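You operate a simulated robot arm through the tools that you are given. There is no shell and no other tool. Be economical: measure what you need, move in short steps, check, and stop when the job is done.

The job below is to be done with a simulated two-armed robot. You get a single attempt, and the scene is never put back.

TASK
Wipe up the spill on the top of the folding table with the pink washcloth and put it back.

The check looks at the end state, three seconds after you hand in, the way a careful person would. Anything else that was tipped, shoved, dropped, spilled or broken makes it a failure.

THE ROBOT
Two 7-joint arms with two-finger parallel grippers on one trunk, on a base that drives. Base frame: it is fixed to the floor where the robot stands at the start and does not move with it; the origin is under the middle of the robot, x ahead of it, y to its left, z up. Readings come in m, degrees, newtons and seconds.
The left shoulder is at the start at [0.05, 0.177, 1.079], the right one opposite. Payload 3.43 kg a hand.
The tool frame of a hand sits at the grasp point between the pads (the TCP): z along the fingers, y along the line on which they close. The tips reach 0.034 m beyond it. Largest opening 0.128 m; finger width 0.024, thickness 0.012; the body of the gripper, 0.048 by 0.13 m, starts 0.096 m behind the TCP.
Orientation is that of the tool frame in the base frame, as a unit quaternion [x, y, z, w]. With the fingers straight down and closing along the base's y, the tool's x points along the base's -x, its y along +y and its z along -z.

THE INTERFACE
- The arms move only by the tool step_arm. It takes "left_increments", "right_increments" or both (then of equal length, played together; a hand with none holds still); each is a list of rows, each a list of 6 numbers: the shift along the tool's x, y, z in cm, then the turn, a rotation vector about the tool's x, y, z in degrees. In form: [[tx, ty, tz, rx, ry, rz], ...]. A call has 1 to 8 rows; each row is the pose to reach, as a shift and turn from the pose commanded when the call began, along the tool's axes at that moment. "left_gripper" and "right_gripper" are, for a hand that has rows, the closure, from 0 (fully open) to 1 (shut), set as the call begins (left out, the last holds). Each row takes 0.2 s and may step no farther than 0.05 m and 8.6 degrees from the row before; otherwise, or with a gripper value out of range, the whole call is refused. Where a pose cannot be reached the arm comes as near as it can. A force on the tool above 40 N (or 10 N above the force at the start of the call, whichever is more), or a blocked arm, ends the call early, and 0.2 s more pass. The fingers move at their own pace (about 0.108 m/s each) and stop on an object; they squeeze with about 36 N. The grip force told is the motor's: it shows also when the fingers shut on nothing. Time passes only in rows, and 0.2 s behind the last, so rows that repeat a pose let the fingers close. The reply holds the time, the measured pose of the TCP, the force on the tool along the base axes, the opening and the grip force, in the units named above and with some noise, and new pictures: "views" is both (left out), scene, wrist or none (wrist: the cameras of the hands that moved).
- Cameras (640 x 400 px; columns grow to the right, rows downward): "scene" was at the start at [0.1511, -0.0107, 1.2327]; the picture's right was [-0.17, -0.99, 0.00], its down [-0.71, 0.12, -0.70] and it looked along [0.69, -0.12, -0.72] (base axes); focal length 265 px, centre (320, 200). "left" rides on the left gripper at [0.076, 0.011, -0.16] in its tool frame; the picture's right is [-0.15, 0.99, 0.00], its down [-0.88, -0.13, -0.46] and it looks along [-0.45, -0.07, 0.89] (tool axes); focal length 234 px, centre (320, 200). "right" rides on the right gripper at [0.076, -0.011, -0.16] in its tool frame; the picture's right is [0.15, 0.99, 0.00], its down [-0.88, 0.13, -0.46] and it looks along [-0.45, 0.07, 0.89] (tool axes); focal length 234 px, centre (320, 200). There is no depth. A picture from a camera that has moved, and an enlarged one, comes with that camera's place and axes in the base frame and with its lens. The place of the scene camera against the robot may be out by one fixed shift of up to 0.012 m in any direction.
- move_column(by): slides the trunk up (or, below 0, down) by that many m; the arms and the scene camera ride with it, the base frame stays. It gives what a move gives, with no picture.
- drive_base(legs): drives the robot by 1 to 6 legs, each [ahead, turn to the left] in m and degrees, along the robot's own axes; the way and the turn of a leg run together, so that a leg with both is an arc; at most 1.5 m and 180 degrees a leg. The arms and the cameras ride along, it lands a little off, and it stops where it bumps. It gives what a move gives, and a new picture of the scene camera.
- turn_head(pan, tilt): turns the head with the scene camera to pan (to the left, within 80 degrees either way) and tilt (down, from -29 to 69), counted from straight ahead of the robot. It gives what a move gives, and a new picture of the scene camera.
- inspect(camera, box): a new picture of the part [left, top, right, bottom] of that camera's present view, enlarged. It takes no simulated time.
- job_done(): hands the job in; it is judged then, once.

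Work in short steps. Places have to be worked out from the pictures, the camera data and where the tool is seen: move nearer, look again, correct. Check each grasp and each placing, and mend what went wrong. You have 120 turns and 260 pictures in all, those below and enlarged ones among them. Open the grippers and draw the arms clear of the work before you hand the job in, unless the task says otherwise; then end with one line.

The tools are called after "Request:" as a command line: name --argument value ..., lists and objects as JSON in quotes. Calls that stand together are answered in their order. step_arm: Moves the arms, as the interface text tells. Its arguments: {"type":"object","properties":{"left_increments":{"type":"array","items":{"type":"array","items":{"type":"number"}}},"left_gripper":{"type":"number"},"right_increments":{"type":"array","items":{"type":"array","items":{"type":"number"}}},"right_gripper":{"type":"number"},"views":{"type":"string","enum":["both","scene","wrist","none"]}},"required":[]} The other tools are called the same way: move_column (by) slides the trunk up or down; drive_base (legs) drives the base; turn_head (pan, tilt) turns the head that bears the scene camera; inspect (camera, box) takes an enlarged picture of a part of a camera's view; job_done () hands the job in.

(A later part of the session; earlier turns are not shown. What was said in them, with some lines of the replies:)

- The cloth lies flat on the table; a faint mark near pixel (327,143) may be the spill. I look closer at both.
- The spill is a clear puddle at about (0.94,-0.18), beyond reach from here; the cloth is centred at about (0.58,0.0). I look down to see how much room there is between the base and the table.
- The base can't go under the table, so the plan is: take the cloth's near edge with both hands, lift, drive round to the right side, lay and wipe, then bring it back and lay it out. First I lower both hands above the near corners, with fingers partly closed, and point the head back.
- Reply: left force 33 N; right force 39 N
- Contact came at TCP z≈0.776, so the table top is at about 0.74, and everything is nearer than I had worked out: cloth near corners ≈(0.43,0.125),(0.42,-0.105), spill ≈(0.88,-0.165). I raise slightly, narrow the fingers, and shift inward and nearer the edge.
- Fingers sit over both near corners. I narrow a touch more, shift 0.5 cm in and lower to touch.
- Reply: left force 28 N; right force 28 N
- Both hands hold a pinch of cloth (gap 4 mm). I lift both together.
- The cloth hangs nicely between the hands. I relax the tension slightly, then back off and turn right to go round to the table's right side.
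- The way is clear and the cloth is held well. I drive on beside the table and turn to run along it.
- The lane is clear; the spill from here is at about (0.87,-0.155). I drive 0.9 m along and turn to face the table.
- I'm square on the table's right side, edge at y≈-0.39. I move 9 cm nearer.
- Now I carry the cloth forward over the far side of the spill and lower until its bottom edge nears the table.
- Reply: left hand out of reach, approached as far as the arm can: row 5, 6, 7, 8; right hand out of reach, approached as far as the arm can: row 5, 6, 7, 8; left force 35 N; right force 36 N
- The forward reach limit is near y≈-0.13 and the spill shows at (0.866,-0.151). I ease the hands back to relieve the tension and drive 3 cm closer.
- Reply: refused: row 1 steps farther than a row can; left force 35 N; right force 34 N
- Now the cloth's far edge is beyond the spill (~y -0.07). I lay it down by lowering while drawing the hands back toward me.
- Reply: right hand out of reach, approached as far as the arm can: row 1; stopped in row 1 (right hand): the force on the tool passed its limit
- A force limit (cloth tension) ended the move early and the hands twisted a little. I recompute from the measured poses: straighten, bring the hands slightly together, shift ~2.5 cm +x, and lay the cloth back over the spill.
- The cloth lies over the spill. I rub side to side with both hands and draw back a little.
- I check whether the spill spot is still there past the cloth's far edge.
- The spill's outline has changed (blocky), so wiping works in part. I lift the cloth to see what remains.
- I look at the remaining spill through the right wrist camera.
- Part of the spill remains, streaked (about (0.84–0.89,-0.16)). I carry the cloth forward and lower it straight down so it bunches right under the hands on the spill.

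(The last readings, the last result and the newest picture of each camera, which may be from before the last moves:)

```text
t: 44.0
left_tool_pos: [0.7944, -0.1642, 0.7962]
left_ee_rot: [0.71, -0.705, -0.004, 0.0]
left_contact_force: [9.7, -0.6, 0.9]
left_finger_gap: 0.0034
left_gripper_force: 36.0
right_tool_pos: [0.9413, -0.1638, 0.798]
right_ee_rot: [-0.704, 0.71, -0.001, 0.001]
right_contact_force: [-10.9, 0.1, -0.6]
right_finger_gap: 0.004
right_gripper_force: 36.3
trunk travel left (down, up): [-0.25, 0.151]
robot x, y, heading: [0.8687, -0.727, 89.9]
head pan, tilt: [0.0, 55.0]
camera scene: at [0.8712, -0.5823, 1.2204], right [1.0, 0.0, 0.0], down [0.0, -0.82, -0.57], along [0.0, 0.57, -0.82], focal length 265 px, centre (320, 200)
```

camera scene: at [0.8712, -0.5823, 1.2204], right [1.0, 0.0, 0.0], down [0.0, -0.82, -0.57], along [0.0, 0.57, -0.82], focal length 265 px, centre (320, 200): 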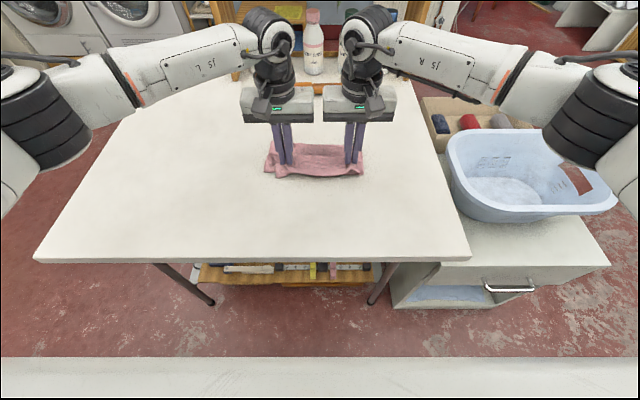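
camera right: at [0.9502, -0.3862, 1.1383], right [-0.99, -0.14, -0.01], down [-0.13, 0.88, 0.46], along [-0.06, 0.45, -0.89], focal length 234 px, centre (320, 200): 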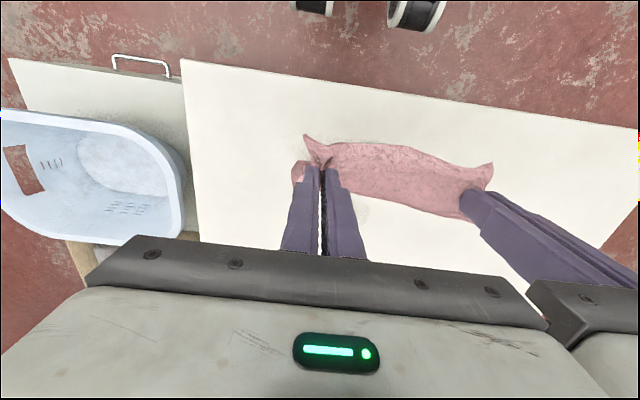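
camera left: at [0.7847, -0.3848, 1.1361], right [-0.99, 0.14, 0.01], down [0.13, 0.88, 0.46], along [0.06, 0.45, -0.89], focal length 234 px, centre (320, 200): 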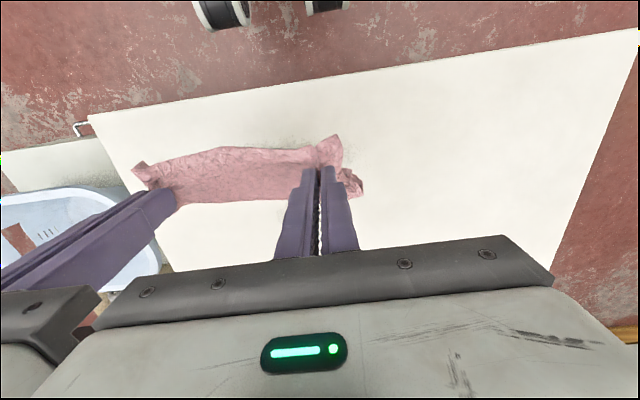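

The cloth is bunched around the spill. I press slightly and rub with wide side strokes at a few depths.

Request:
step_arm --left_increments '[[0, 0, 1.5, 0, 0, 0], [0, -3.5, 1.6, 0, 0, 0], [0, -7, 1.6, 0, 0, 0], [-1.5, -3.5, 1.6, 0, 0, 0], [-1.5, 0, 1.6, 0, 0, 0], [-1.5, 3.5, 1.6, 0, 0, 0], [-1.5, 7, 1.6, 0, 0, 0], [0, 3.5, 1.6, 0, 0, 0]]' --right_increments '[[0, 0, 1.5, 0, 0, 0], [0, -3.5, 1.6, 0, 0, 0], [0, -7, 1.6, 0, 0, 0], [-1.5, -3.5, 1.6, 0, 0, 0], [-1.5, 0, 1.6, 0, 0, 0], [-1.5, 3.5, 1.6, 0, 0, 0], [-1.5, 7, 1.6, 0, 0, 0], [0, 3.5, 1.6, 0, 0, 0]]' --views "none"

Request:
step_arm --left_increments '[[1, 2, 0, 0, 0, 0], [2, -2, 0, 0, 0, 0], [2, -6, 0, 0, 0, 0], [2, -10, 0, 0, 0, 0], [3.5, -6, 0, 0, 0, 0], [3.5, -2, 0, 0, 0, 0], [3.5, 2, 0, 0, 0, 0], [3.5, -2, 0, 0, 0, 0]]' --right_increments '[[1, 2, 0, 0, 0, 0], [2, -2, 0, 0, 0, 0], [2, -6, 0, 0, 0, 0], [2, -10, 0, 0, 0, 0], [3.5, -6, 0, 0, 0, 0], [3.5, -2, 0, 0, 0, 0], [3.5, 2, 0, 0, 0, 0], [3.5, -2, 0, 0, 0, 0]]' --views "scene"

```text
t: 45.8
left_tool_pos: [0.7628, -0.1654, 0.7831]
left_ee_rot: [0.71, -0.704, -0.004, 0.0]
left_contact_force: [13.1, 0.3, 12.0]
left_finger_gap: 0.0035
left_gripper_force: 35.9
right_tool_pos: [0.9091, -0.1642, 0.7841]
right_ee_rot: [-0.704, 0.71, -0.001, 0.003]
right_contact_force: [-11.1, 1.6, 10.3]
right_finger_gap: 0.0041
right_gripper_force: 35.8
trunk travel left (down, up): [-0.25, 0.151]
robot x, y, heading: [0.8692, -0.7251, 89.8]
head pan, tilt: [0.0, 55.0]
```

```text
t: 47.6
left_tool_pos: [0.7793, -0.1996, 0.7826]
left_ee_rot: [0.708, -0.706, -0.004, -0.001]
left_contact_force: [15.7, -0.5, 11.2]
left_finger_gap: 0.0037
left_gripper_force: 35.9
right_tool_pos: [0.929, -0.1974, 0.7853]
right_ee_rot: [-0.704, 0.71, 0.002, 0.003]
right_contact_force: [-13.2, 1.7, 13.0]
right_finger_gap: 0.0043
right_gripper_force: 36.2
trunk travel left (down, up): [-0.25, 0.151]
robot x, y, heading: [0.87, -0.7268, 90.0]
head pan, tilt: [0.0, 55.0]
camera scene: at [0.8716, -0.5844, 1.2207], right [1.0, 0.0, 0.0], down [0.0, -0.82, -0.58], along [0.0, 0.58, -0.82], focal length 265 px, centre (320, 200)
```

scene: 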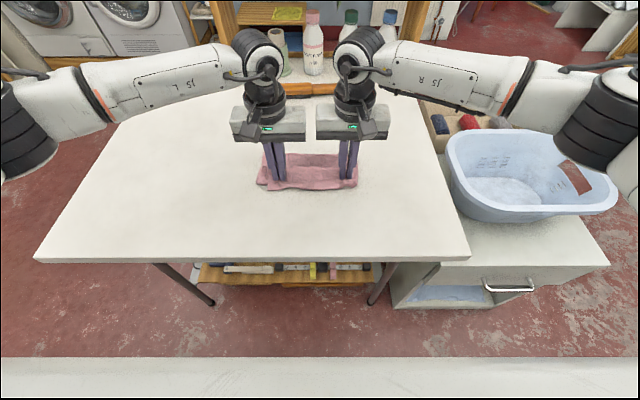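

I lift straight up and slightly forward so the spill area shows in front of the cloth.

Request:
step_arm --left_increments '[[0, 0, -4.5, 0, 0, 0], [0, 0, -9, 0, 0, 0], [0, 0, -13.5, 0, 0, 0], [0, 0, -18, 0, 0, 0], [-3, 0, -21, 0, 0, 0], [-6, 0, -22, 0, 0, 0], [-7, 0, -22, 0, 0, 0]]' --right_increments '[[0, 0, -4.5, 0, 0, 0], [0, 0, -9, 0, 0, 0], [0, 0, -13.5, 0, 0, 0], [0, 0, -18, 0, 0, 0], [-3, 0, -21, 0, 0, 0], [-6, 0, -22, 0, 0, 0], [-7, 0, -22, 0, 0, 0]]' --views "scene"

Request:
inspect --camera "scene" --box '[240, 110, 400, 210]'

```text
t: 49.2
left_tool_pos: [0.7798, -0.1303, 1.0013]
left_ee_rot: [0.709, -0.705, -0.004, 0.0]
left_contact_force: [11.9, -0.4, 0.1]
left_finger_gap: 0.0036
left_gripper_force: 35.9
right_tool_pos: [0.9269, -0.1311, 1.0008]
right_ee_rot: [-0.705, 0.709, -0.002, 0.004]
right_contact_force: [-11.9, 0.5, -0.7]
right_finger_gap: 0.004
right_gripper_force: 35.8
trunk travel left (down, up): [-0.25, 0.151]
robot x, y, heading: [0.8654, -0.7274, 89.8]
head pan, tilt: [0.0, 55.0]
camera scene: at [0.8712, -0.5824, 1.2203], right [1.0, 0.0, 0.0], down [0.0, -0.82, -0.57], along [0.0, 0.57, -0.82], focal length 265 px, centre (320, 200)
```

scene: 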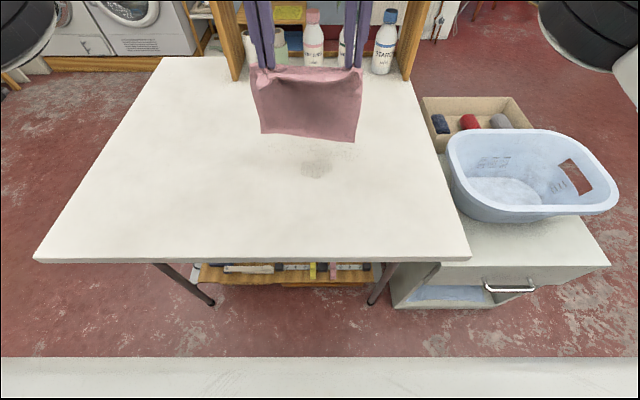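

```text
4.00 times, centred on (320, 160) of scene
camera zoom: at [0.8712, -0.5824, 1.2203], right [1.0, 0.0, 0.0], down [0.0, -0.82, -0.57], along [0.0, 0.57, -0.82], focal length 1059 px, centre (320, 360)
```

zoom: 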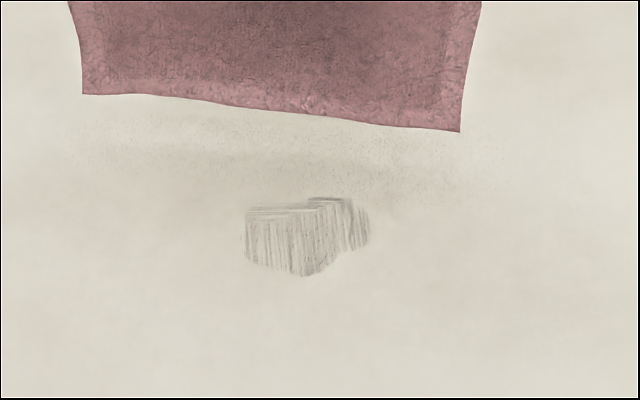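

The spill is fading but streaks remain at (0.83–0.89,-0.155). I lower just beyond it and then drag the cloth in one long pull across it.

Request:
step_arm --left_increments '[[-1.5, -1, 4, 0, 0, 0], [-1.5, -1, 8.5, 0, 0, 0], [-1.5, -1, 13, 0, 0, 0], [-1.5, -1, 17, 0, 0, 0], [-1.5, -1, 20, 0, 0, 0], [-1.5, -1, 21.9, 0, 0, 0]]' --right_increments '[[-1.5, -1, 4, 0, 0, 0], [-1.5, -1, 8.5, 0, 0, 0], [-1.5, -1, 13, 0, 0, 0], [-1.5, -1, 17, 0, 0, 0], [-1.5, -1, 20, 0, 0, 0], [-1.5, -1, 21.9, 0, 0, 0]]' --views "none"

Request:
step_arm --left_increments '[[3, 0, 0.2, 0, 0, 0], [6, 0, 0.2, 0, 0, 0], [9, 0, 0.2, 0, 0, 0], [12, 0, 0.2, 0, 0, 0], [15, 0, 0.2, 0, 0, 0], [18, 0, 0.2, 0, 0, 0], [21, 0, 0.2, 0, 0, 0], [23.5, 0, 0.2, 0, 0, 0]]' --right_increments '[[3, 0, 0.2, 0, 0, 0], [6, 0, 0.2, 0, 0, 0], [9, 0, 0.2, 0, 0, 0], [12, 0, 0.2, 0, 0, 0], [15, 0, 0.2, 0, 0, 0], [18, 0, 0.2, 0, 0, 0], [21, 0, 0.2, 0, 0, 0], [23.5, 0, 0.2, 0, 0, 0]]' --views "scene"

Request:
inspect --camera "scene" --box '[240, 130, 400, 270]'

```text
t: 50.6
left_tool_pos: [0.7893, -0.1137, 0.7852]
left_ee_rot: [0.709, -0.705, -0.004, -0.001]
left_contact_force: [15.2, 0.9, 3.1]
left_finger_gap: 0.0036
left_gripper_force: 36.2
right_tool_pos: [0.9388, -0.1138, 0.7858]
right_ee_rot: [-0.704, 0.71, 0.001, 0.004]
right_contact_force: [-13.2, -1.3, 13.3]
right_finger_gap: 0.0039
right_gripper_force: 35.9
trunk travel left (down, up): [-0.25, 0.151]
robot x, y, heading: [0.8698, -0.7325, 89.6]
head pan, tilt: [0.0, 55.0]
```

```text
t: 52.4
left_tool_pos: [0.7903, -0.3497, 0.7806]
left_ee_rot: [0.71, -0.704, -0.004, 0.0]
left_contact_force: [7.6, 2.8, 16.9]
left_finger_gap: 0.0036
left_gripper_force: 35.8
right_tool_pos: [0.9362, -0.3504, 0.784]
right_ee_rot: [-0.703, 0.711, 0.002, 0.004]
right_contact_force: [-7.8, 5.7, 25.6]
right_finger_gap: 0.0041
right_gripper_force: 36.1
trunk travel left (down, up): [-0.25, 0.151]
robot x, y, heading: [0.8697, -0.7273, 89.8]
head pan, tilt: [0.0, 55.0]
camera scene: at [0.8711, -0.5843, 1.2207], right [1.0, 0.0, 0.0], down [0.0, -0.82, -0.58], along [0.0, 0.58, -0.82], focal length 265 px, centre (320, 200)
```

scene: 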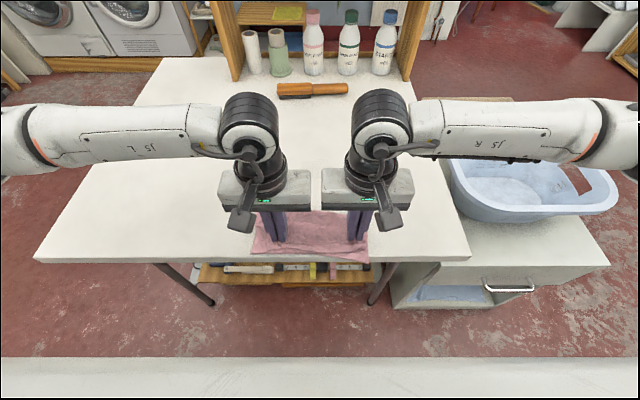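

```text
2.86 times, centred on (320, 200) of scene
camera zoom: at [0.8711, -0.5843, 1.2207], right [1.0, 0.0, 0.0], down [0.0, -0.82, -0.58], along [0.0, 0.58, -0.82], focal length 756 px, centre (320, 200)
```

zoom: 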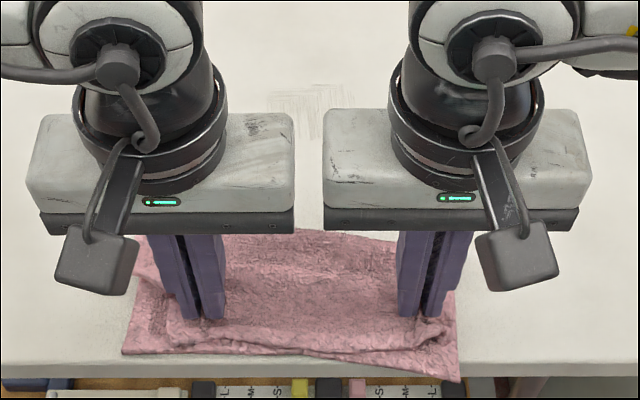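

Only faint streaks remain. I make another pass: lift, forward, lower, long drag.

Request:
step_arm --left_increments '[[0, 0, -4.5, 0, 0, 0], [0, 0, -9, 0, 0, 0], [0, 0, -13.5, 0, 0, 0], [-2, 0, -18, 0, 0, 0], [-6, 0, -20, 0, 0, 0], [-10.5, 0, -20, 0, 0, 0], [-15, 0, -20, 0, 0, 0], [-19.5, 0, -20, 0, 0, 0]]' --right_increments '[[0, 0, -4.5, 0, 0, 0], [0, 0, -9, 0, 0, 0], [0, 0, -13.5, 0, 0, 0], [-2, 0, -18, 0, 0, 0], [-6, 0, -20, 0, 0, 0], [-10.5, 0, -20, 0, 0, 0], [-15, 0, -20, 0, 0, 0], [-19.5, 0, -20, 0, 0, 0]]' --views "none"

Request:
step_arm --left_increments '[[-3.5, 0, 1, 0, 0, 0], [-4, 0, 5, 0, 0, 0], [-4, 0, 9.5, 0, 0, 0], [-4, 0, 14, 0, 0, 0], [-4, 0, 18, 0, 0, 0], [-4, 0, 20, 0, 0, 0]]' --right_increments '[[-3.5, 0, 1, 0, 0, 0], [-4, 0, 5, 0, 0, 0], [-4, 0, 9.5, 0, 0, 0], [-4, 0, 14, 0, 0, 0], [-4, 0, 18, 0, 0, 0], [-4, 0, 20, 0, 0, 0]]' --views "none"

Request:
step_arm --left_increments '[[3, 0, 0, 0, 0, 0], [6, 0, 0, 0, 0, 0], [6, 3, 0, 0, 0, 0], [6, -3, 0, 0, 0, 0], [9, 0, 0, 0, 0, 0], [13, 0, 0, 0, 0, 0], [17, 0, 0, 0, 0, 0], [21, 0, 0, 0, 0, 0]]' --right_increments '[[3, 0, 0, 0, 0, 0], [6, 0, 0, 0, 0, 0], [6, 3, 0, 0, 0, 0], [6, -3, 0, 0, 0, 0], [9, 0, 0, 0, 0, 0], [13, 0, 0, 0, 0, 0], [17, 0, 0, 0, 0, 0], [21, 0, 0, 0, 0, 0]]' --views "scene"

Request:
inspect --camera "scene" --box '[240, 130, 400, 270]'

```text
t: 54.2
left_tool_pos: [0.7917, -0.1549, 0.9785]
left_ee_rot: [0.709, -0.705, -0.003, 0.0]
left_contact_force: [8.2, 0.3, -0.3]
left_finger_gap: 0.0034
left_gripper_force: 35.9
right_tool_pos: [0.9379, -0.1547, 0.9795]
right_ee_rot: [-0.705, 0.709, -0.003, 0.003]
right_contact_force: [-8.9, 0.9, -0.8]
right_finger_gap: 0.0038
right_gripper_force: 35.6
trunk travel left (down, up): [-0.25, 0.151]
robot x, y, heading: [0.8722, -0.7279, 89.6]
head pan, tilt: [0.0, 55.0]
```

```text
t: 55.6
left_tool_pos: [0.7898, -0.1135, 0.7831]
left_ee_rot: [0.709, -0.706, -0.005, -0.002]
left_contact_force: [13.1, 0.9, 4.0]
left_finger_gap: 0.0035
left_gripper_force: 36.3
right_tool_pos: [0.9377, -0.1146, 0.7858]
right_ee_rot: [-0.705, 0.709, 0.003, 0.005]
right_contact_force: [-11.7, -0.6, 21.9]
right_finger_gap: 0.0039
right_gripper_force: 36.4
trunk travel left (down, up): [-0.25, 0.151]
robot x, y, heading: [0.8686, -0.7296, 89.9]
head pan, tilt: [0.0, 55.0]
```

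```text
refused: row 4 steps farther than a row can; nothing moved
```

```text
2.86 times, centred on (320, 200) of scene
camera zoom: at [0.8711, -0.5853, 1.2215], right [1.0, 0.0, 0.0], down [0.0, -0.82, -0.58], along [0.0, 0.58, -0.82], focal length 756 px, centre (320, 200)
```

zoom: 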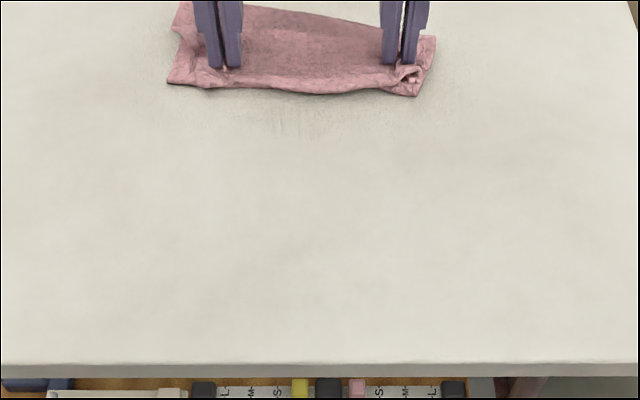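

A row was too long; the cloth is down beyond the faint residue. I redo the drag with a side rub within limits.

Request:
step_arm --left_increments '[[3, 1.5, 0, 0, 0, 0], [5, -2, 0, 0, 0, 0], [5, 2, 0, 0, 0, 0], [7, -1, 0, 0, 0, 0], [10.5, 1, 0, 0, 0, 0], [14, -1, 0, 0, 0, 0], [17.5, 1, 0, 0, 0, 0], [21.5, 0, 0, 0, 0, 0]]' --right_increments '[[3, 1.5, 0, 0, 0, 0], [5, -2, 0, 0, 0, 0], [5, 2, 0, 0, 0, 0], [7, -1, 0, 0, 0, 0], [10.5, 1, 0, 0, 0, 0], [14, -1, 0, 0, 0, 0], [17.5, 1, 0, 0, 0, 0], [21.5, 0, 0, 0, 0, 0]]' --views "none"

Request:
inspect --camera "scene" --box '[240, 130, 400, 230]'

Request:
inspect --camera "right" --box '[240, 130, 600, 360]'

```text
t: 57.4
left_tool_pos: [0.7899, -0.3294, 0.7802]
left_ee_rot: [0.709, -0.705, -0.004, -0.001]
left_contact_force: [13.0, 0.3, 10.5]
left_finger_gap: 0.0036
left_gripper_force: 36.1
right_tool_pos: [0.9371, -0.3282, 0.7864]
right_ee_rot: [-0.704, 0.71, 0.003, 0.003]
right_contact_force: [-11.1, 4.0, 24.8]
right_finger_gap: 0.0035
right_gripper_force: 36.5
trunk travel left (down, up): [-0.25, 0.151]
robot x, y, heading: [0.871, -0.7276, 89.8]
head pan, tilt: [0.0, 55.0]
```

```text
4.00 times, centred on (320, 180) of scene
camera zoom: at [0.871, -0.5841, 1.2205], right [1.0, 0.0, 0.0], down [0.0, -0.82, -0.58], along [0.0, 0.58, -0.82], focal length 1059 px, centre (320, 280)
```

zoom: 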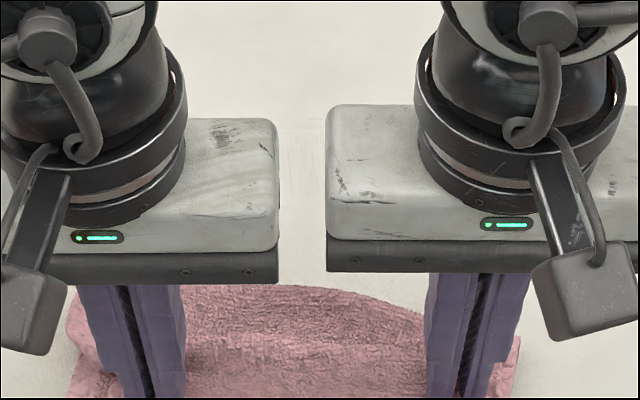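

```text
1.74 times, centred on (420, 245) of right
camera zoom: at [0.9473, -0.4051, 0.9455], right [-0.99, -0.14, 0.0], down [-0.12, 0.88, 0.46], along [-0.06, 0.46, -0.89], focal length 407 px, centre (146, 122)
```

zoom: 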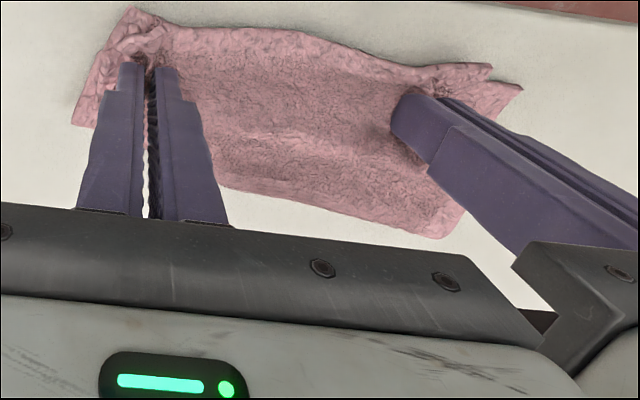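

Barely visible. One more pass, with hands shifted 5 cm so a fingertip runs directly over the residue.

Request:
step_arm --left_increments '[[0, 0, -4.5, 0, 0, 0], [0, 0, -9, 0, 0, 0], [0, 0, -13.5, 0, 0, 0], [-2, -1.5, -17.5, 0, 0, 0], [-6, -3, -20, 0, 0, 0], [-10, -5, -20, 0, 0, 0], [-14.5, -6, -20, 0, 0, 0], [-19, -6, -20, 0, 0, 0]]' --right_increments '[[0, 0, -4.5, 0, 0, 0], [0, 0, -9, 0, 0, 0], [0, 0, -13.5, 0, 0, 0], [-2, -1.5, -17.5, 0, 0, 0], [-6, -3, -20, 0, 0, 0], [-10, -5, -20, 0, 0, 0], [-14.5, -6, -20, 0, 0, 0], [-19, -6, -20, 0, 0, 0]]' --views "scene"

Request:
inspect --camera "scene" --box '[240, 120, 400, 220]'

```text
t: 59.2
left_tool_pos: [0.8521, -0.1411, 0.979]
left_ee_rot: [0.707, -0.707, -0.004, 0.001]
left_contact_force: [9.7, 0.4, 0.9]
left_finger_gap: 0.0033
left_gripper_force: 36.3
right_tool_pos: [0.9982, -0.1392, 0.9816]
right_ee_rot: [-0.705, 0.709, -0.002, 0.002]
right_contact_force: [-9.0, -0.4, 0.7]
right_finger_gap: 0.004
right_gripper_force: 36.2
trunk travel left (down, up): [-0.25, 0.151]
robot x, y, heading: [0.8679, -0.7272, 89.7]
head pan, tilt: [0.0, 55.0]
camera scene: at [0.8714, -0.5822, 1.2203], right [1.0, 0.0, 0.0], down [0.0, -0.82, -0.57], along [0.0, 0.57, -0.82], focal length 265 px, centre (320, 200)
```

scene: 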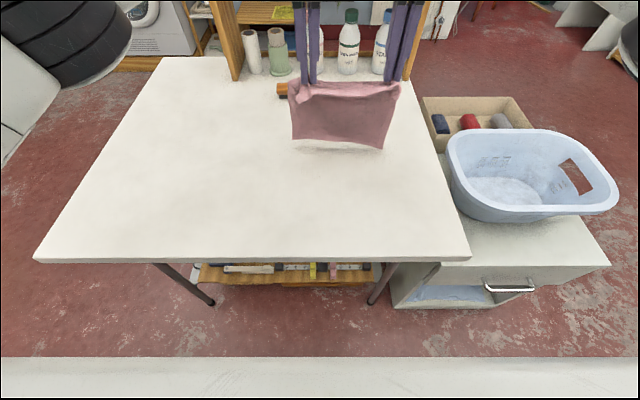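

```text
4.00 times, centred on (320, 170) of scene
camera zoom: at [0.8714, -0.5822, 1.2203], right [1.0, 0.0, 0.0], down [0.0, -0.82, -0.57], along [0.0, 0.57, -0.82], focal length 1059 px, centre (320, 320)
```

zoom: 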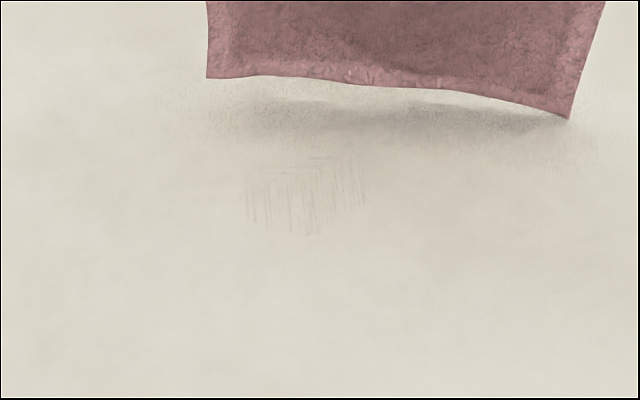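

Just hairline streaks remain. I do the pass: lower, then drag back with side wiggles.

Request:
step_arm --left_increments '[[-2.5, 0, 4, 0, 0, 0], [-2.5, 0, 8.5, 0, 0, 0], [-2.5, 0, 13, 0, 0, 0], [-2.5, 0, 17, 0, 0, 0], [-2.5, 0, 20, 0, 0, 0]]' --right_increments '[[-2.5, 0, 4, 0, 0, 0], [-2.5, 0, 8.5, 0, 0, 0], [-2.5, 0, 13, 0, 0, 0], [-2.5, 0, 17, 0, 0, 0], [-2.5, 0, 20, 0, 0, 0]]' --views "none"

Request:
step_arm --left_increments '[[1.5, 2.5, 0, 0, 0, 0], [3, -2, 0, 0, 0, 0], [4.5, 2.5, 0, 0, 0, 0], [6, -2, 0, 0, 0, 0], [7.5, 2.5, 0, 0, 0, 0], [9, -2, 0, 0, 0, 0], [10.5, 2.5, 0, 0, 0, 0], [13, -1, 0, 0, 0, 0]]' --right_increments '[[1.5, 2.5, 0, 0, 0, 0], [3, -2, 0, 0, 0, 0], [4.5, 2.5, 0, 0, 0, 0], [6, -2, 0, 0, 0, 0], [7.5, 2.5, 0, 0, 0, 0], [9, -2, 0, 0, 0, 0], [10.5, 2.5, 0, 0, 0, 0], [13, -1, 0, 0, 0, 0]]' --views "none"

Request:
step_arm --left_increments '[[2, 3, 0, 0, 0, 0], [4, 6, 0, 0, 0, 0], [7, 5, 0, 0, 0, 0], [10, 5, 0, 0, 0, 0], [10, 5, -4.5, 0, 0, 0], [10, 5, -9, 0, 0, 0], [10, 5, -13.5, 0, 0, 0], [10, 5, -18, 0, 0, 0]]' --right_increments '[[2, 3, 0, 0, 0, 0], [4, 6, 0, 0, 0, 0], [7, 5, 0, 0, 0, 0], [10, 5, 0, 0, 0, 0], [10, 5, -4.5, 0, 0, 0], [10, 5, -9, 0, 0, 0], [10, 5, -13.5, 0, 0, 0], [10, 5, -18, 0, 0, 0]]' --views "none"

Request:
step_arm --left_increments '[[0, 0, -4.5, 0, 0, 0], [0, 0, -9, 0, 0, 0]]' --right_increments '[[0, 0, -4.5, 0, 0, 0], [0, 0, -9, 0, 0, 0]]' --views "both"

```text
t: 60.4
left_tool_pos: [0.8513, -0.1158, 0.7834]
left_ee_rot: [0.709, -0.705, -0.004, -0.003]
left_contact_force: [15.7, 1.1, 10.4]
left_finger_gap: 0.003
left_gripper_force: 36.2
right_tool_pos: [0.9997, -0.1139, 0.788]
right_ee_rot: [-0.705, 0.709, 0.004, 0.005]
right_contact_force: [-13.5, -0.1, 23.6]
right_finger_gap: 0.0039
right_gripper_force: 36.3
trunk travel left (down, up): [-0.25, 0.151]
robot x, y, heading: [0.8702, -0.7236, 89.6]
head pan, tilt: [0.0, 55.0]
```

```text
t: 62.2
left_tool_pos: [0.8598, -0.245, 0.7828]
left_ee_rot: [0.71, -0.705, -0.004, -0.002]
left_contact_force: [12.1, 0.5, 15.7]
left_finger_gap: 0.0031
left_gripper_force: 36.2
right_tool_pos: [1.0084, -0.2459, 0.7867]
right_ee_rot: [-0.704, 0.71, 0.004, 0.004]
right_contact_force: [-11.2, 2.3, 25.6]
right_finger_gap: 0.0039
right_gripper_force: 36.2
trunk travel left (down, up): [-0.25, 0.151]
robot x, y, heading: [0.8674, -0.7282, 89.8]
head pan, tilt: [0.0, 55.0]
```

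```text
t: 64.0
left_tool_pos: [0.8109, -0.3447, 0.9592]
left_ee_rot: [0.71, -0.704, -0.004, 0.001]
left_contact_force: [4.6, -0.1, 0.2]
left_finger_gap: 0.0033
left_gripper_force: 36.4
right_tool_pos: [0.9531, -0.3457, 0.9593]
right_ee_rot: [-0.704, 0.71, -0.003, 0.003]
right_contact_force: [-5.1, 0.1, -0.4]
right_finger_gap: 0.0038
right_gripper_force: 36.0
trunk travel left (down, up): [-0.25, 0.151]
robot x, y, heading: [0.867, -0.7323, 89.6]
head pan, tilt: [0.0, 55.0]
```

```text
t: 64.6
left_tool_pos: [0.8118, -0.3479, 1.0489]
left_ee_rot: [0.709, -0.705, -0.004, 0.001]
left_contact_force: [4.0, 0.1, -1.1]
left_finger_gap: 0.0034
left_gripper_force: 35.7
right_tool_pos: [0.9558, -0.3478, 1.0517]
right_ee_rot: [-0.704, 0.71, -0.002, 0.003]
right_contact_force: [-4.5, 0.3, -0.7]
right_finger_gap: 0.0036
right_gripper_force: 36.0
trunk travel left (down, up): [-0.25, 0.151]
robot x, y, heading: [0.8693, -0.7325, 89.6]
head pan, tilt: [0.0, 55.0]
camera scene: at [0.8712, -0.5834, 1.2204], right [1.0, 0.0, 0.0], down [0.0, -0.82, -0.57], along [0.0, 0.57, -0.82], focal length 265 px, centre (320, 200)
camera right: at [0.9634, -0.4224, 1.2116], right [-0.99, -0.14, -0.01], down [-0.13, 0.88, 0.46], along [-0.06, 0.45, -0.89], focal length 234 px, centre (320, 200)
camera left: at [0.8004, -0.4237, 1.2093], right [-0.99, 0.14, 0.01], down [0.13, 0.88, 0.46], along [0.06, 0.46, -0.89], focal length 234 px, centre (320, 200)
```

scene: 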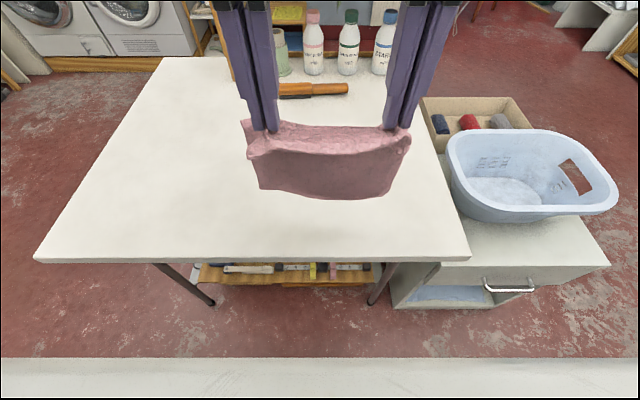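
right: 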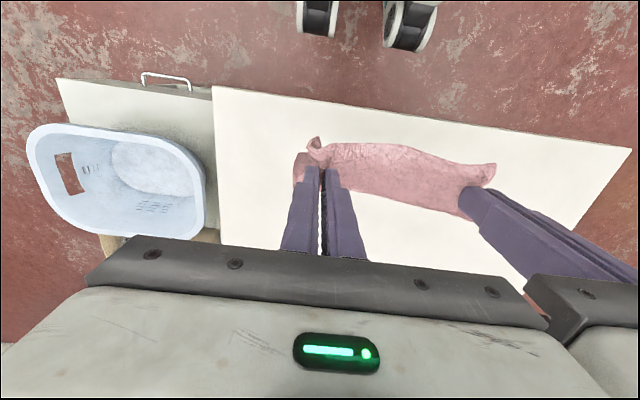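
left: 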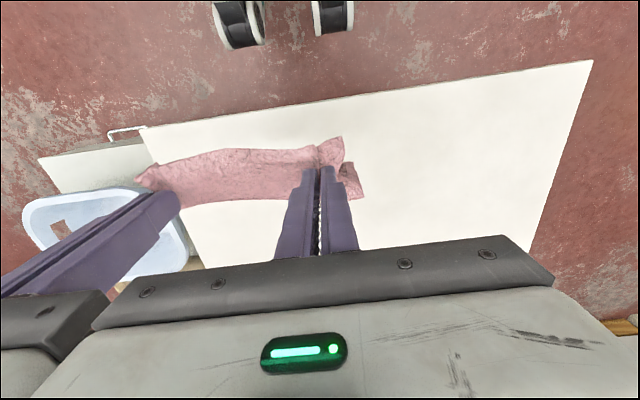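

The area looks clean. I retrace the route: back off and turn right, checking the spot on the way.

Request:
drive_base --legs '[[-0.12, 0], [0, -90]]'

Request:
drive_base --legs '[[-0.9, 0]]'

Request:
inspect --camera "scene" --box '[20, 50, 180, 150]'

```text
t: 69.7
left_tool_pos: [1.2508, -0.7931, 1.0488]
left_ee_rot: [0.003, 1.0, 0.003, 0.003]
left_contact_force: [0.4, -4.9, -0.5]
left_finger_gap: 0.0032
left_gripper_force: 35.8
right_tool_pos: [1.2509, -0.9369, 1.0518]
right_ee_rot: [0.01, 1.0, -0.003, 0.001]
right_contact_force: [0.9, 4.6, 0.2]
right_finger_gap: 0.0036
right_gripper_force: 36.5
trunk travel left (down, up): [-0.25, 0.151]
robot x, y, heading: [0.868, -0.8445, -1.1]
head pan, tilt: [0.0, 55.0]
camera scene: at [1.0126, -0.8454, 1.2204], right [-0.02, -1.0, 0.0], down [-0.82, 0.01, -0.57], along [0.57, -0.01, -0.82], focal length 265 px, centre (320, 200)
```

scene: 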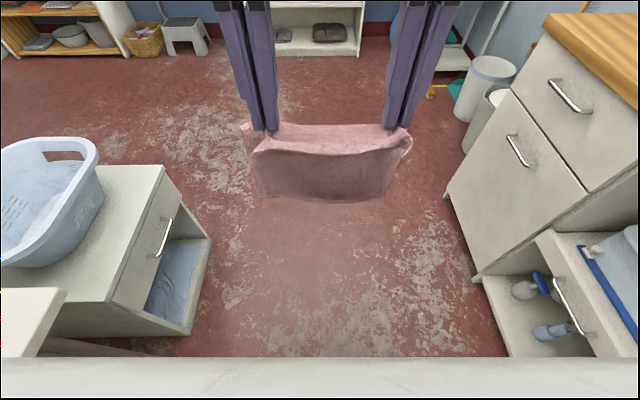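

```text
t: 74.5
left_tool_pos: [0.3396, -0.7797, 1.048]
left_ee_rot: [-0.004, 1.0, 0.003, 0.002]
left_contact_force: [0.2, -4.7, 0.3]
left_finger_gap: 0.0032
left_gripper_force: 36.0
right_tool_pos: [0.3405, -0.9227, 1.0505]
right_ee_rot: [0.003, 1.0, -0.004, 0.001]
right_contact_force: [-0.8, 5.2, 0.0]
right_finger_gap: 0.0039
right_gripper_force: 35.9
trunk travel left (down, up): [-0.25, 0.151]
robot x, y, heading: [-0.0428, -0.8383, 0.4]
head pan, tilt: [0.0, 55.0]
camera scene: at [0.1021, -0.835, 1.2204], right [0.0, -1.0, 0.0], down [-0.82, 0.0, -0.57], along [0.57, 0.0, -0.82], focal length 265 px, centre (320, 200)
```

scene: 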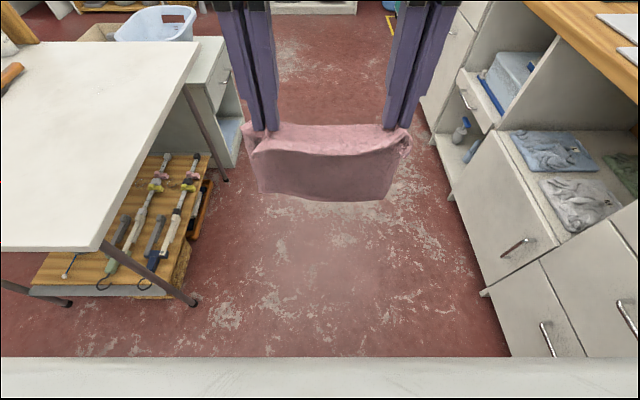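

```text
4.00 times, centred on (100, 100) of scene
camera zoom: at [0.1021, -0.835, 1.2204], right [0.0, -1.0, 0.0], down [-0.82, 0.0, -0.57], along [0.57, 0.0, -0.82], focal length 1059 px, centre (1200, 600)
```

zoom: 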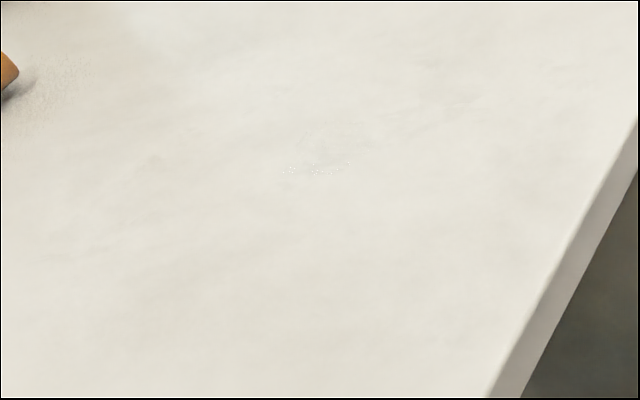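

The spill spot is clean. I continue retracing: turn right, back up, turn left to face the table's front.

Request:
drive_base --legs '[[0, -75], [-0.87, 0], [0, 75]]'

```text
t: 85.6
left_tool_pos: [0.0946, 0.0805, 1.0477]
left_ee_rot: [-0.037, 0.999, 0.002, 0.003]
left_contact_force: [1.2, -4.5, 0.3]
left_finger_gap: 0.0031
left_gripper_force: 36.1
right_tool_pos: [0.105, -0.0631, 1.0509]
right_ee_rot: [-0.029, 1.0, -0.004, 0.001]
right_contact_force: [-0.1, 4.1, -0.4]
right_finger_gap: 0.0038
right_gripper_force: 36.6
trunk travel left (down, up): [-0.25, 0.151]
robot x, y, heading: [-0.2805, -0.0021, 3.6]
head pan, tilt: [0.0, 55.0]
camera scene: at [-0.1385, 0.0098, 1.2204], right [0.06, -1.0, 0.0], down [-0.82, -0.05, -0.57], along [0.57, 0.04, -0.82], focal length 265 px, centre (320, 200)
```

scene: 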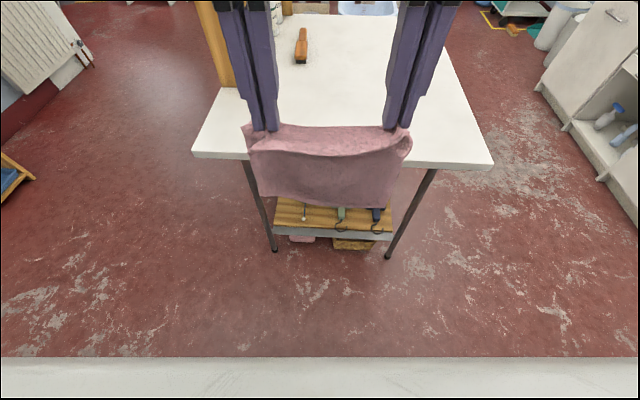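

Heading is 3.6° off; I correct it and drive up to the starting place.

Request:
drive_base --legs '[[0, -3.6], [0.275, 0]]'

```text
t: 88.0
left_tool_pos: [0.3719, 0.0561, 1.048]
left_ee_rot: [-0.004, 1.0, 0.003, 0.002]
left_contact_force: [0.1, -4.5, 0.2]
left_finger_gap: 0.0031
left_gripper_force: 35.8
right_tool_pos: [0.3728, -0.0858, 1.0508]
right_ee_rot: [0.003, 1.0, -0.004, 0.0]
right_contact_force: [-0.7, 3.8, 0.0]
right_finger_gap: 0.0038
right_gripper_force: 35.9
trunk travel left (down, up): [-0.25, 0.151]
robot x, y, heading: [-0.0112, -0.0037, 0.0]
head pan, tilt: [0.0, 55.0]
camera scene: at [0.1342, 0.0005, 1.2203], right [0.0, -1.0, 0.0], down [-0.82, 0.0, -0.57], along [0.57, 0.0, -0.82], focal length 265 px, centre (320, 200)
```

scene: 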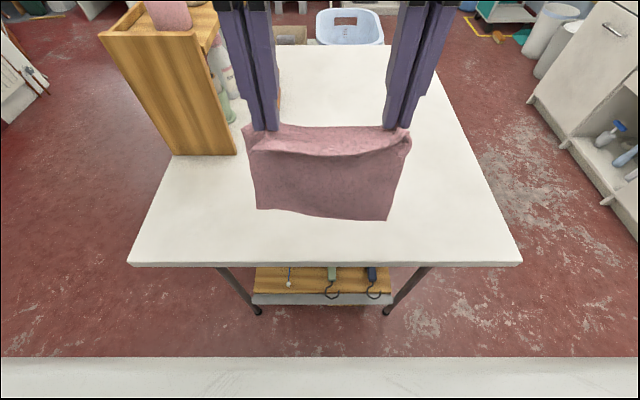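

Back at the start stance. I carry the cloth forward and shift 2 cm left, until its bottom edge is just above the table's original far side.

Request:
step_arm --left_increments '[[-3.5, 0.5, 0, 0, 0, 0], [-7.5, 1, 0, 0, 0, 0], [-11.5, 1.5, 0, 0, 0, 0], [-15.5, 2, 0, 0, 0, 0], [-19, 2.2, 1.5, 0, 0, 0], [-21.5, 2.2, 4, 0, 0, 0], [-23, 2.2, 6, 0, 0, 0], [-23, 2.2, 7, 0, 0, 0]]' --right_increments '[[-3.5, 0.5, 0, 0, 0, 0], [-7.5, 1, 0, 0, 0, 0], [-11.5, 1.5, 0, 0, 0, 0], [-15.5, 2, 0, 0, 0, 0], [-19, 2.2, 1.5, 0, 0, 0], [-21.5, 2.2, 4, 0, 0, 0], [-23, 2.2, 6, 0, 0, 0], [-23, 2.2, 7, 0, 0, 0]]' --views "scene"

```text
t: 89.8
left_tool_pos: [0.6002, 0.0797, 0.9783]
left_ee_rot: [-0.004, 1.0, 0.003, 0.001]
left_contact_force: [0.2, -7.6, -0.1]
left_finger_gap: 0.0033
left_gripper_force: 36.3
right_tool_pos: [0.6026, -0.0663, 0.9825]
right_ee_rot: [0.002, 1.0, -0.003, 0.001]
right_contact_force: [-1.2, 7.4, -0.8]
right_finger_gap: 0.004
right_gripper_force: 35.9
trunk travel left (down, up): [-0.25, 0.151]
robot x, y, heading: [-0.0104, -0.006, -0.1]
head pan, tilt: [0.0, 55.0]
camera scene: at [0.1339, 0.0004, 1.2204], right [0.0, -1.0, 0.0], down [-0.82, 0.0, -0.57], along [0.57, 0.0, -0.82], focal length 265 px, centre (320, 200)
```

scene: 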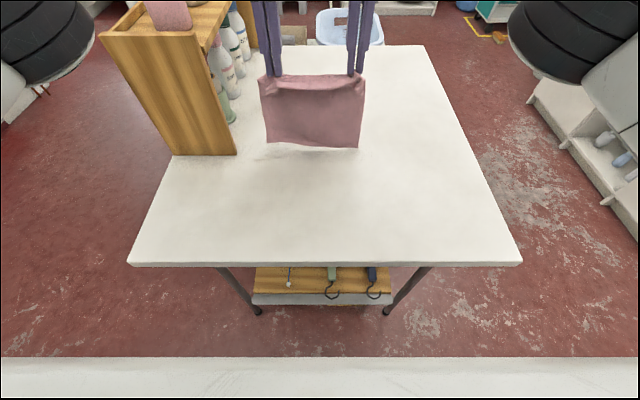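

Now the lay-down: lower while drawing back toward the near edge's original line.

Request:
step_arm --left_increments '[[0.5, 0, 2.5, 0, 0, 0], [3, 0, 5.5, 0, 0, 0], [6, 0, 8.7, 0, 0, 0], [9, 0, 12.2, 0, 0, 0], [12, 0, 15.8, 0, 0, 0], [14.5, 0, 18.3, 0, 0, 0], [16, 0, 19.6, 0, 0, 0]]' --right_increments '[[0.5, 0, 2.5, 0, 0, 0], [3, 0, 5.5, 0, 0, 0], [6, 0, 8.7, 0, 0, 0], [9, 0, 12.2, 0, 0, 0], [12, 0, 15.8, 0, 0, 0], [14.5, 0, 18.3, 0, 0, 0], [16, 0, 19.6, 0, 0, 0]]' --views "both"

```text
t: 91.4
left_tool_pos: [0.4421, 0.0802, 0.7827]
left_ee_rot: [-0.004, 1.0, 0.003, 0.002]
left_contact_force: [0.6, -7.9, 0.0]
left_finger_gap: 0.0028
left_gripper_force: 35.8
right_tool_pos: [0.4424, -0.0659, 0.786]
right_ee_rot: [0.003, 1.0, -0.003, 0.001]
right_contact_force: [0.1, 7.1, -0.2]
right_finger_gap: 0.0038
right_gripper_force: 36.1
trunk travel left (down, up): [-0.25, 0.151]
robot x, y, heading: [-0.0071, -0.002, 0.0]
head pan, tilt: [0.0, 55.0]
camera scene: at [0.1338, 0.0005, 1.2204], right [0.0, -1.0, 0.0], down [-0.82, 0.0, -0.57], along [0.57, 0.0, -0.82], focal length 265 px, centre (320, 200)
camera right: at [0.3662, -0.0755, 0.9454], right [-0.14, 0.99, -0.01], down [0.88, 0.13, 0.46], along [0.45, 0.06, -0.89], focal length 234 px, centre (320, 200)
camera left: at [0.3636, 0.09, 0.9427], right [0.14, 0.99, 0.01], down [0.88, -0.12, 0.46], along [0.46, -0.06, -0.89], focal length 234 px, centre (320, 200)
```

scene: 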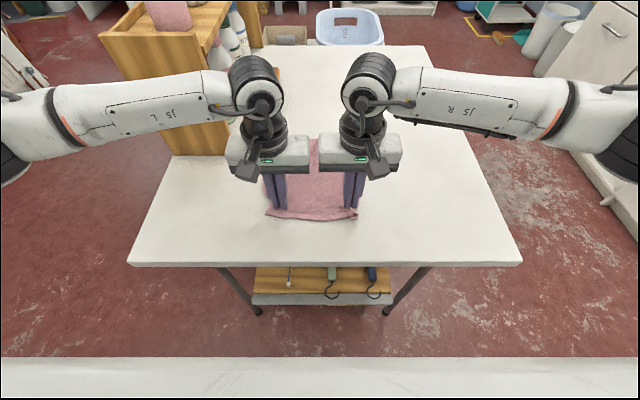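
right: 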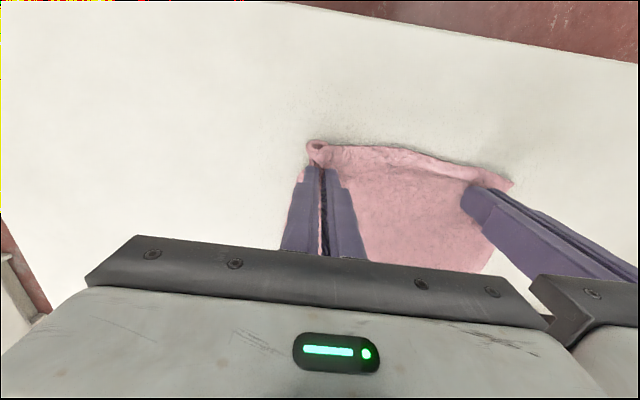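
left: 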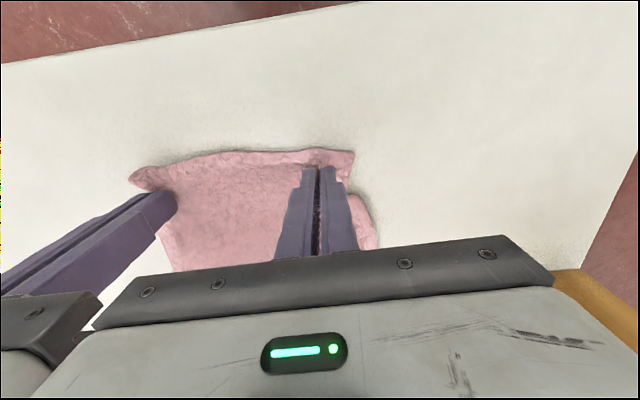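

The cloth lies almost exactly where it started. I open the fingers a little to release it.

Request:
step_arm --left_increments '[[0, 0, 0.3, 0, 0, 0], [0, 0, 0.3, 0, 0, 0], [0, 0, 0.3, 0, 0, 0]]' --right_increments '[[0, 0, 0.3, 0, 0, 0], [0, 0, 0.3, 0, 0, 0], [0, 0, 0.3, 0, 0, 0]]' --left_gripper 0.68 --right_gripper 0.68 --views "none"

Request:
step_arm --left_increments '[[0, 0, -2, 0, 0, 0], [0, 0, -4, 0, 0, 0], [0, 0, -7, 0, 0, 0], [0, 0, -11, 0, 0, 0], [0, 0, -15, 0, 0, 0]]' --right_increments '[[0, 0, -2, 0, 0, 0], [0, 0, -4, 0, 0, 0], [0, 0, -7, 0, 0, 0], [0, 0, -11, 0, 0, 0], [0, 0, -15, 0, 0, 0]]' --views "both"

```text
t: 92.2
left_tool_pos: [0.4412, 0.0791, 0.7798]
left_ee_rot: [-0.005, 1.0, 0.003, 0.003]
left_contact_force: [0.2, -0.4, -0.2]
left_finger_gap: 0.0411
left_gripper_force: 0.0
right_tool_pos: [0.4431, -0.067, 0.7822]
right_ee_rot: [0.002, 1.0, -0.004, 0.001]
right_contact_force: [-0.4, -0.7, 1.1]
right_finger_gap: 0.0409
right_gripper_force: 0.0
trunk travel left (down, up): [-0.25, 0.151]
robot x, y, heading: [-0.0113, 0.0005, -0.1]
head pan, tilt: [0.0, 55.0]
```

```text
t: 93.4
left_tool_pos: [0.4427, 0.0789, 0.9295]
left_ee_rot: [-0.005, 1.0, 0.005, 0.003]
left_contact_force: [0.3, -0.2, -0.9]
left_finger_gap: 0.0412
left_gripper_force: 0.0
right_tool_pos: [0.4422, -0.0645, 0.9326]
right_ee_rot: [0.003, 1.0, -0.003, 0.002]
right_contact_force: [-0.1, 0.2, 0.0]
right_finger_gap: 0.041
right_gripper_force: 0.0
trunk travel left (down, up): [-0.25, 0.151]
robot x, y, heading: [-0.01, -0.0024, 0.1]
head pan, tilt: [0.0, 55.0]
camera scene: at [0.1335, 0.0005, 1.2203], right [0.0, -1.0, 0.0], down [-0.82, 0.0, -0.57], along [0.57, 0.0, -0.82], focal length 265 px, centre (320, 200)
camera right: at [0.3664, -0.0733, 1.0921], right [-0.14, 0.99, -0.01], down [0.88, 0.13, 0.46], along [0.45, 0.06, -0.89], focal length 234 px, centre (320, 200)
camera left: at [0.3646, 0.0895, 1.0892], right [0.14, 0.99, 0.01], down [0.88, -0.13, 0.46], along [0.46, -0.06, -0.89], focal length 234 px, centre (320, 200)
```

scene: 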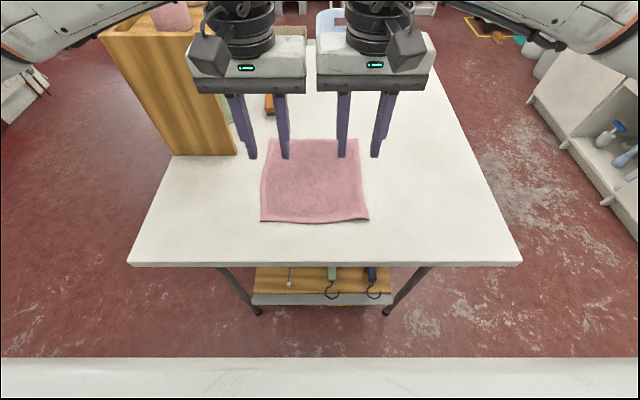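
right: 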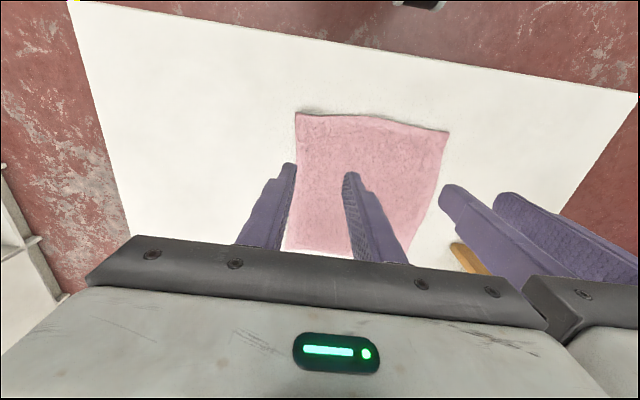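
left: 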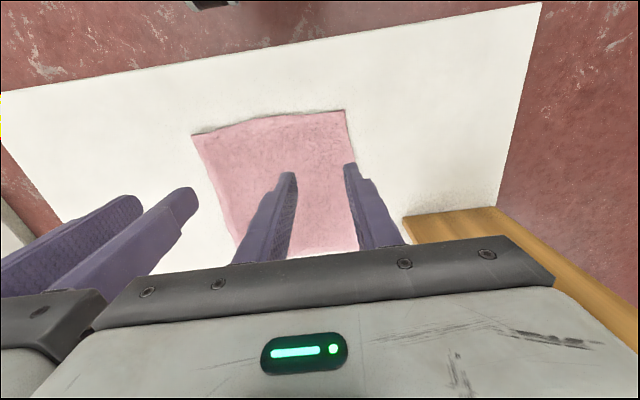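

The cloth is flat and back in place. I raise and spread the arms, opening the grippers, and take a last look at the spill spot.

Request:
step_arm --left_increments '[[1, 1, -3, 0, 0, 0], [2, 3, -6, 0, 0, 0], [3, 5, -9, 0, 0, 0], [4, 7, -10, 0, 0, 0], [5, 9, -10, 0, 0, 0]]' --right_increments '[[1, -3, -3, 0, 0, 0], [2, -7, -6, 0, 0, 0], [3, -11, -9, 0, 0, 0], [4, -15, -10, 0, 0, 0], [5, -19, -10, 0, 0, 0]]' --left_gripper 0 --right_gripper 0 --views "scene"

Request:
inspect --camera "scene" --box '[300, 60, 460, 160]'

```text
refused: row 2 steps farther than a row can; nothing moved
```

```text
4.00 times, centred on (380, 110) of scene
camera zoom: at [0.1335, 0.0005, 1.2203], right [0.0, -1.0, 0.0], down [-0.82, 0.0, -0.57], along [0.57, 0.0, -0.82], focal length 1059 px, centre (80, 560)
```

zoom: 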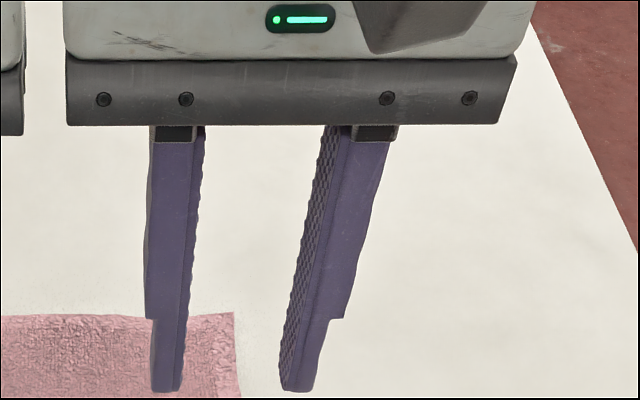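

One row was too long; I redo the retreat in smaller steps.

Request:
step_arm --left_increments '[[0, 1, -2, 0, 0, 0], [0, 2, -4, 0, 0, 0], [0, 3, -6, 0, 0, 0], [0, 4, -7, 0, 0, 0], [0, 5, -8, 0, 0, 0], [0, 5, -8, 0, 0, 0], [0, 5, -8, 0, 0, 0]]' --right_increments '[[0, -3.5, -2, 0, 0, 0], [0, -7, -4, 0, 0, 0], [0, -11, -6, 0, 0, 0], [0, -15, -7, 0, 0, 0], [0, -19, -8, 0, 0, 0], [0, -23, -8, 0, 0, 0], [0, -26, -8, 0, 0, 0]]' --left_gripper 0 --right_gripper 0 --views "scene"

Request:
inspect --camera "scene" --box '[300, 60, 460, 160]'

```text
t: 95.0
left_tool_pos: [0.4399, 0.1306, 1.0105]
left_ee_rot: [-0.005, 1.0, 0.003, 0.002]
left_contact_force: [0.2, 0.0, 0.5]
left_finger_gap: 0.1279
left_gripper_force: 0.0
right_tool_pos: [0.4431, -0.3241, 1.0125]
right_ee_rot: [0.003, 1.0, -0.003, 0.0]
right_contact_force: [0.4, -0.1, 0.0]
right_finger_gap: 0.1279
right_gripper_force: 0.0
trunk travel left (down, up): [-0.25, 0.151]
robot x, y, heading: [-0.0113, -0.0032, -0.0]
head pan, tilt: [0.0, 55.0]
camera scene: at [0.1337, 0.0003, 1.2204], right [0.0, -1.0, 0.0], down [-0.82, 0.0, -0.57], along [0.57, 0.0, -0.82], focal length 265 px, centre (320, 200)
```

scene: 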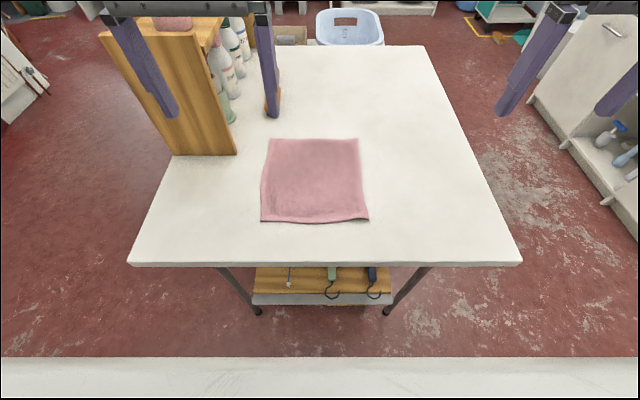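

```text
4.00 times, centred on (380, 110) of scene
camera zoom: at [0.1337, 0.0003, 1.2204], right [0.0, -1.0, 0.0], down [-0.82, 0.0, -0.57], along [0.57, 0.0, -0.82], focal length 1059 px, centre (80, 560)
```

zoom: 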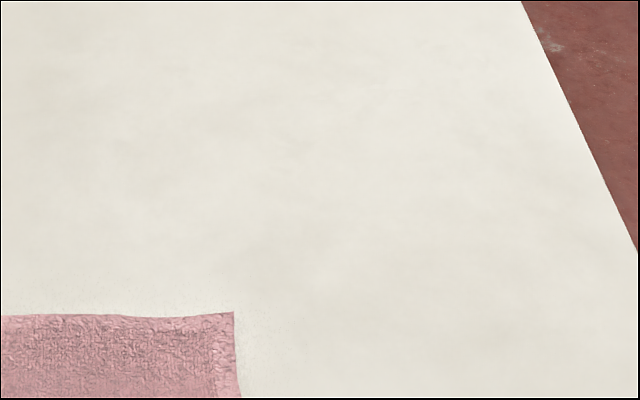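

The table is clean, the cloth lies flat in its original place, and both hands are empty and clear, so I hand in.

Request:
job_done

```text
The job is handed in.
```

The spill is wiped up: no trace of it showed in the last close-up of the table. The pink washcloth is back flat within a centimetre or two of its original spot, nothing else appeared disturbed in the final views, and both grippers are open and clear.
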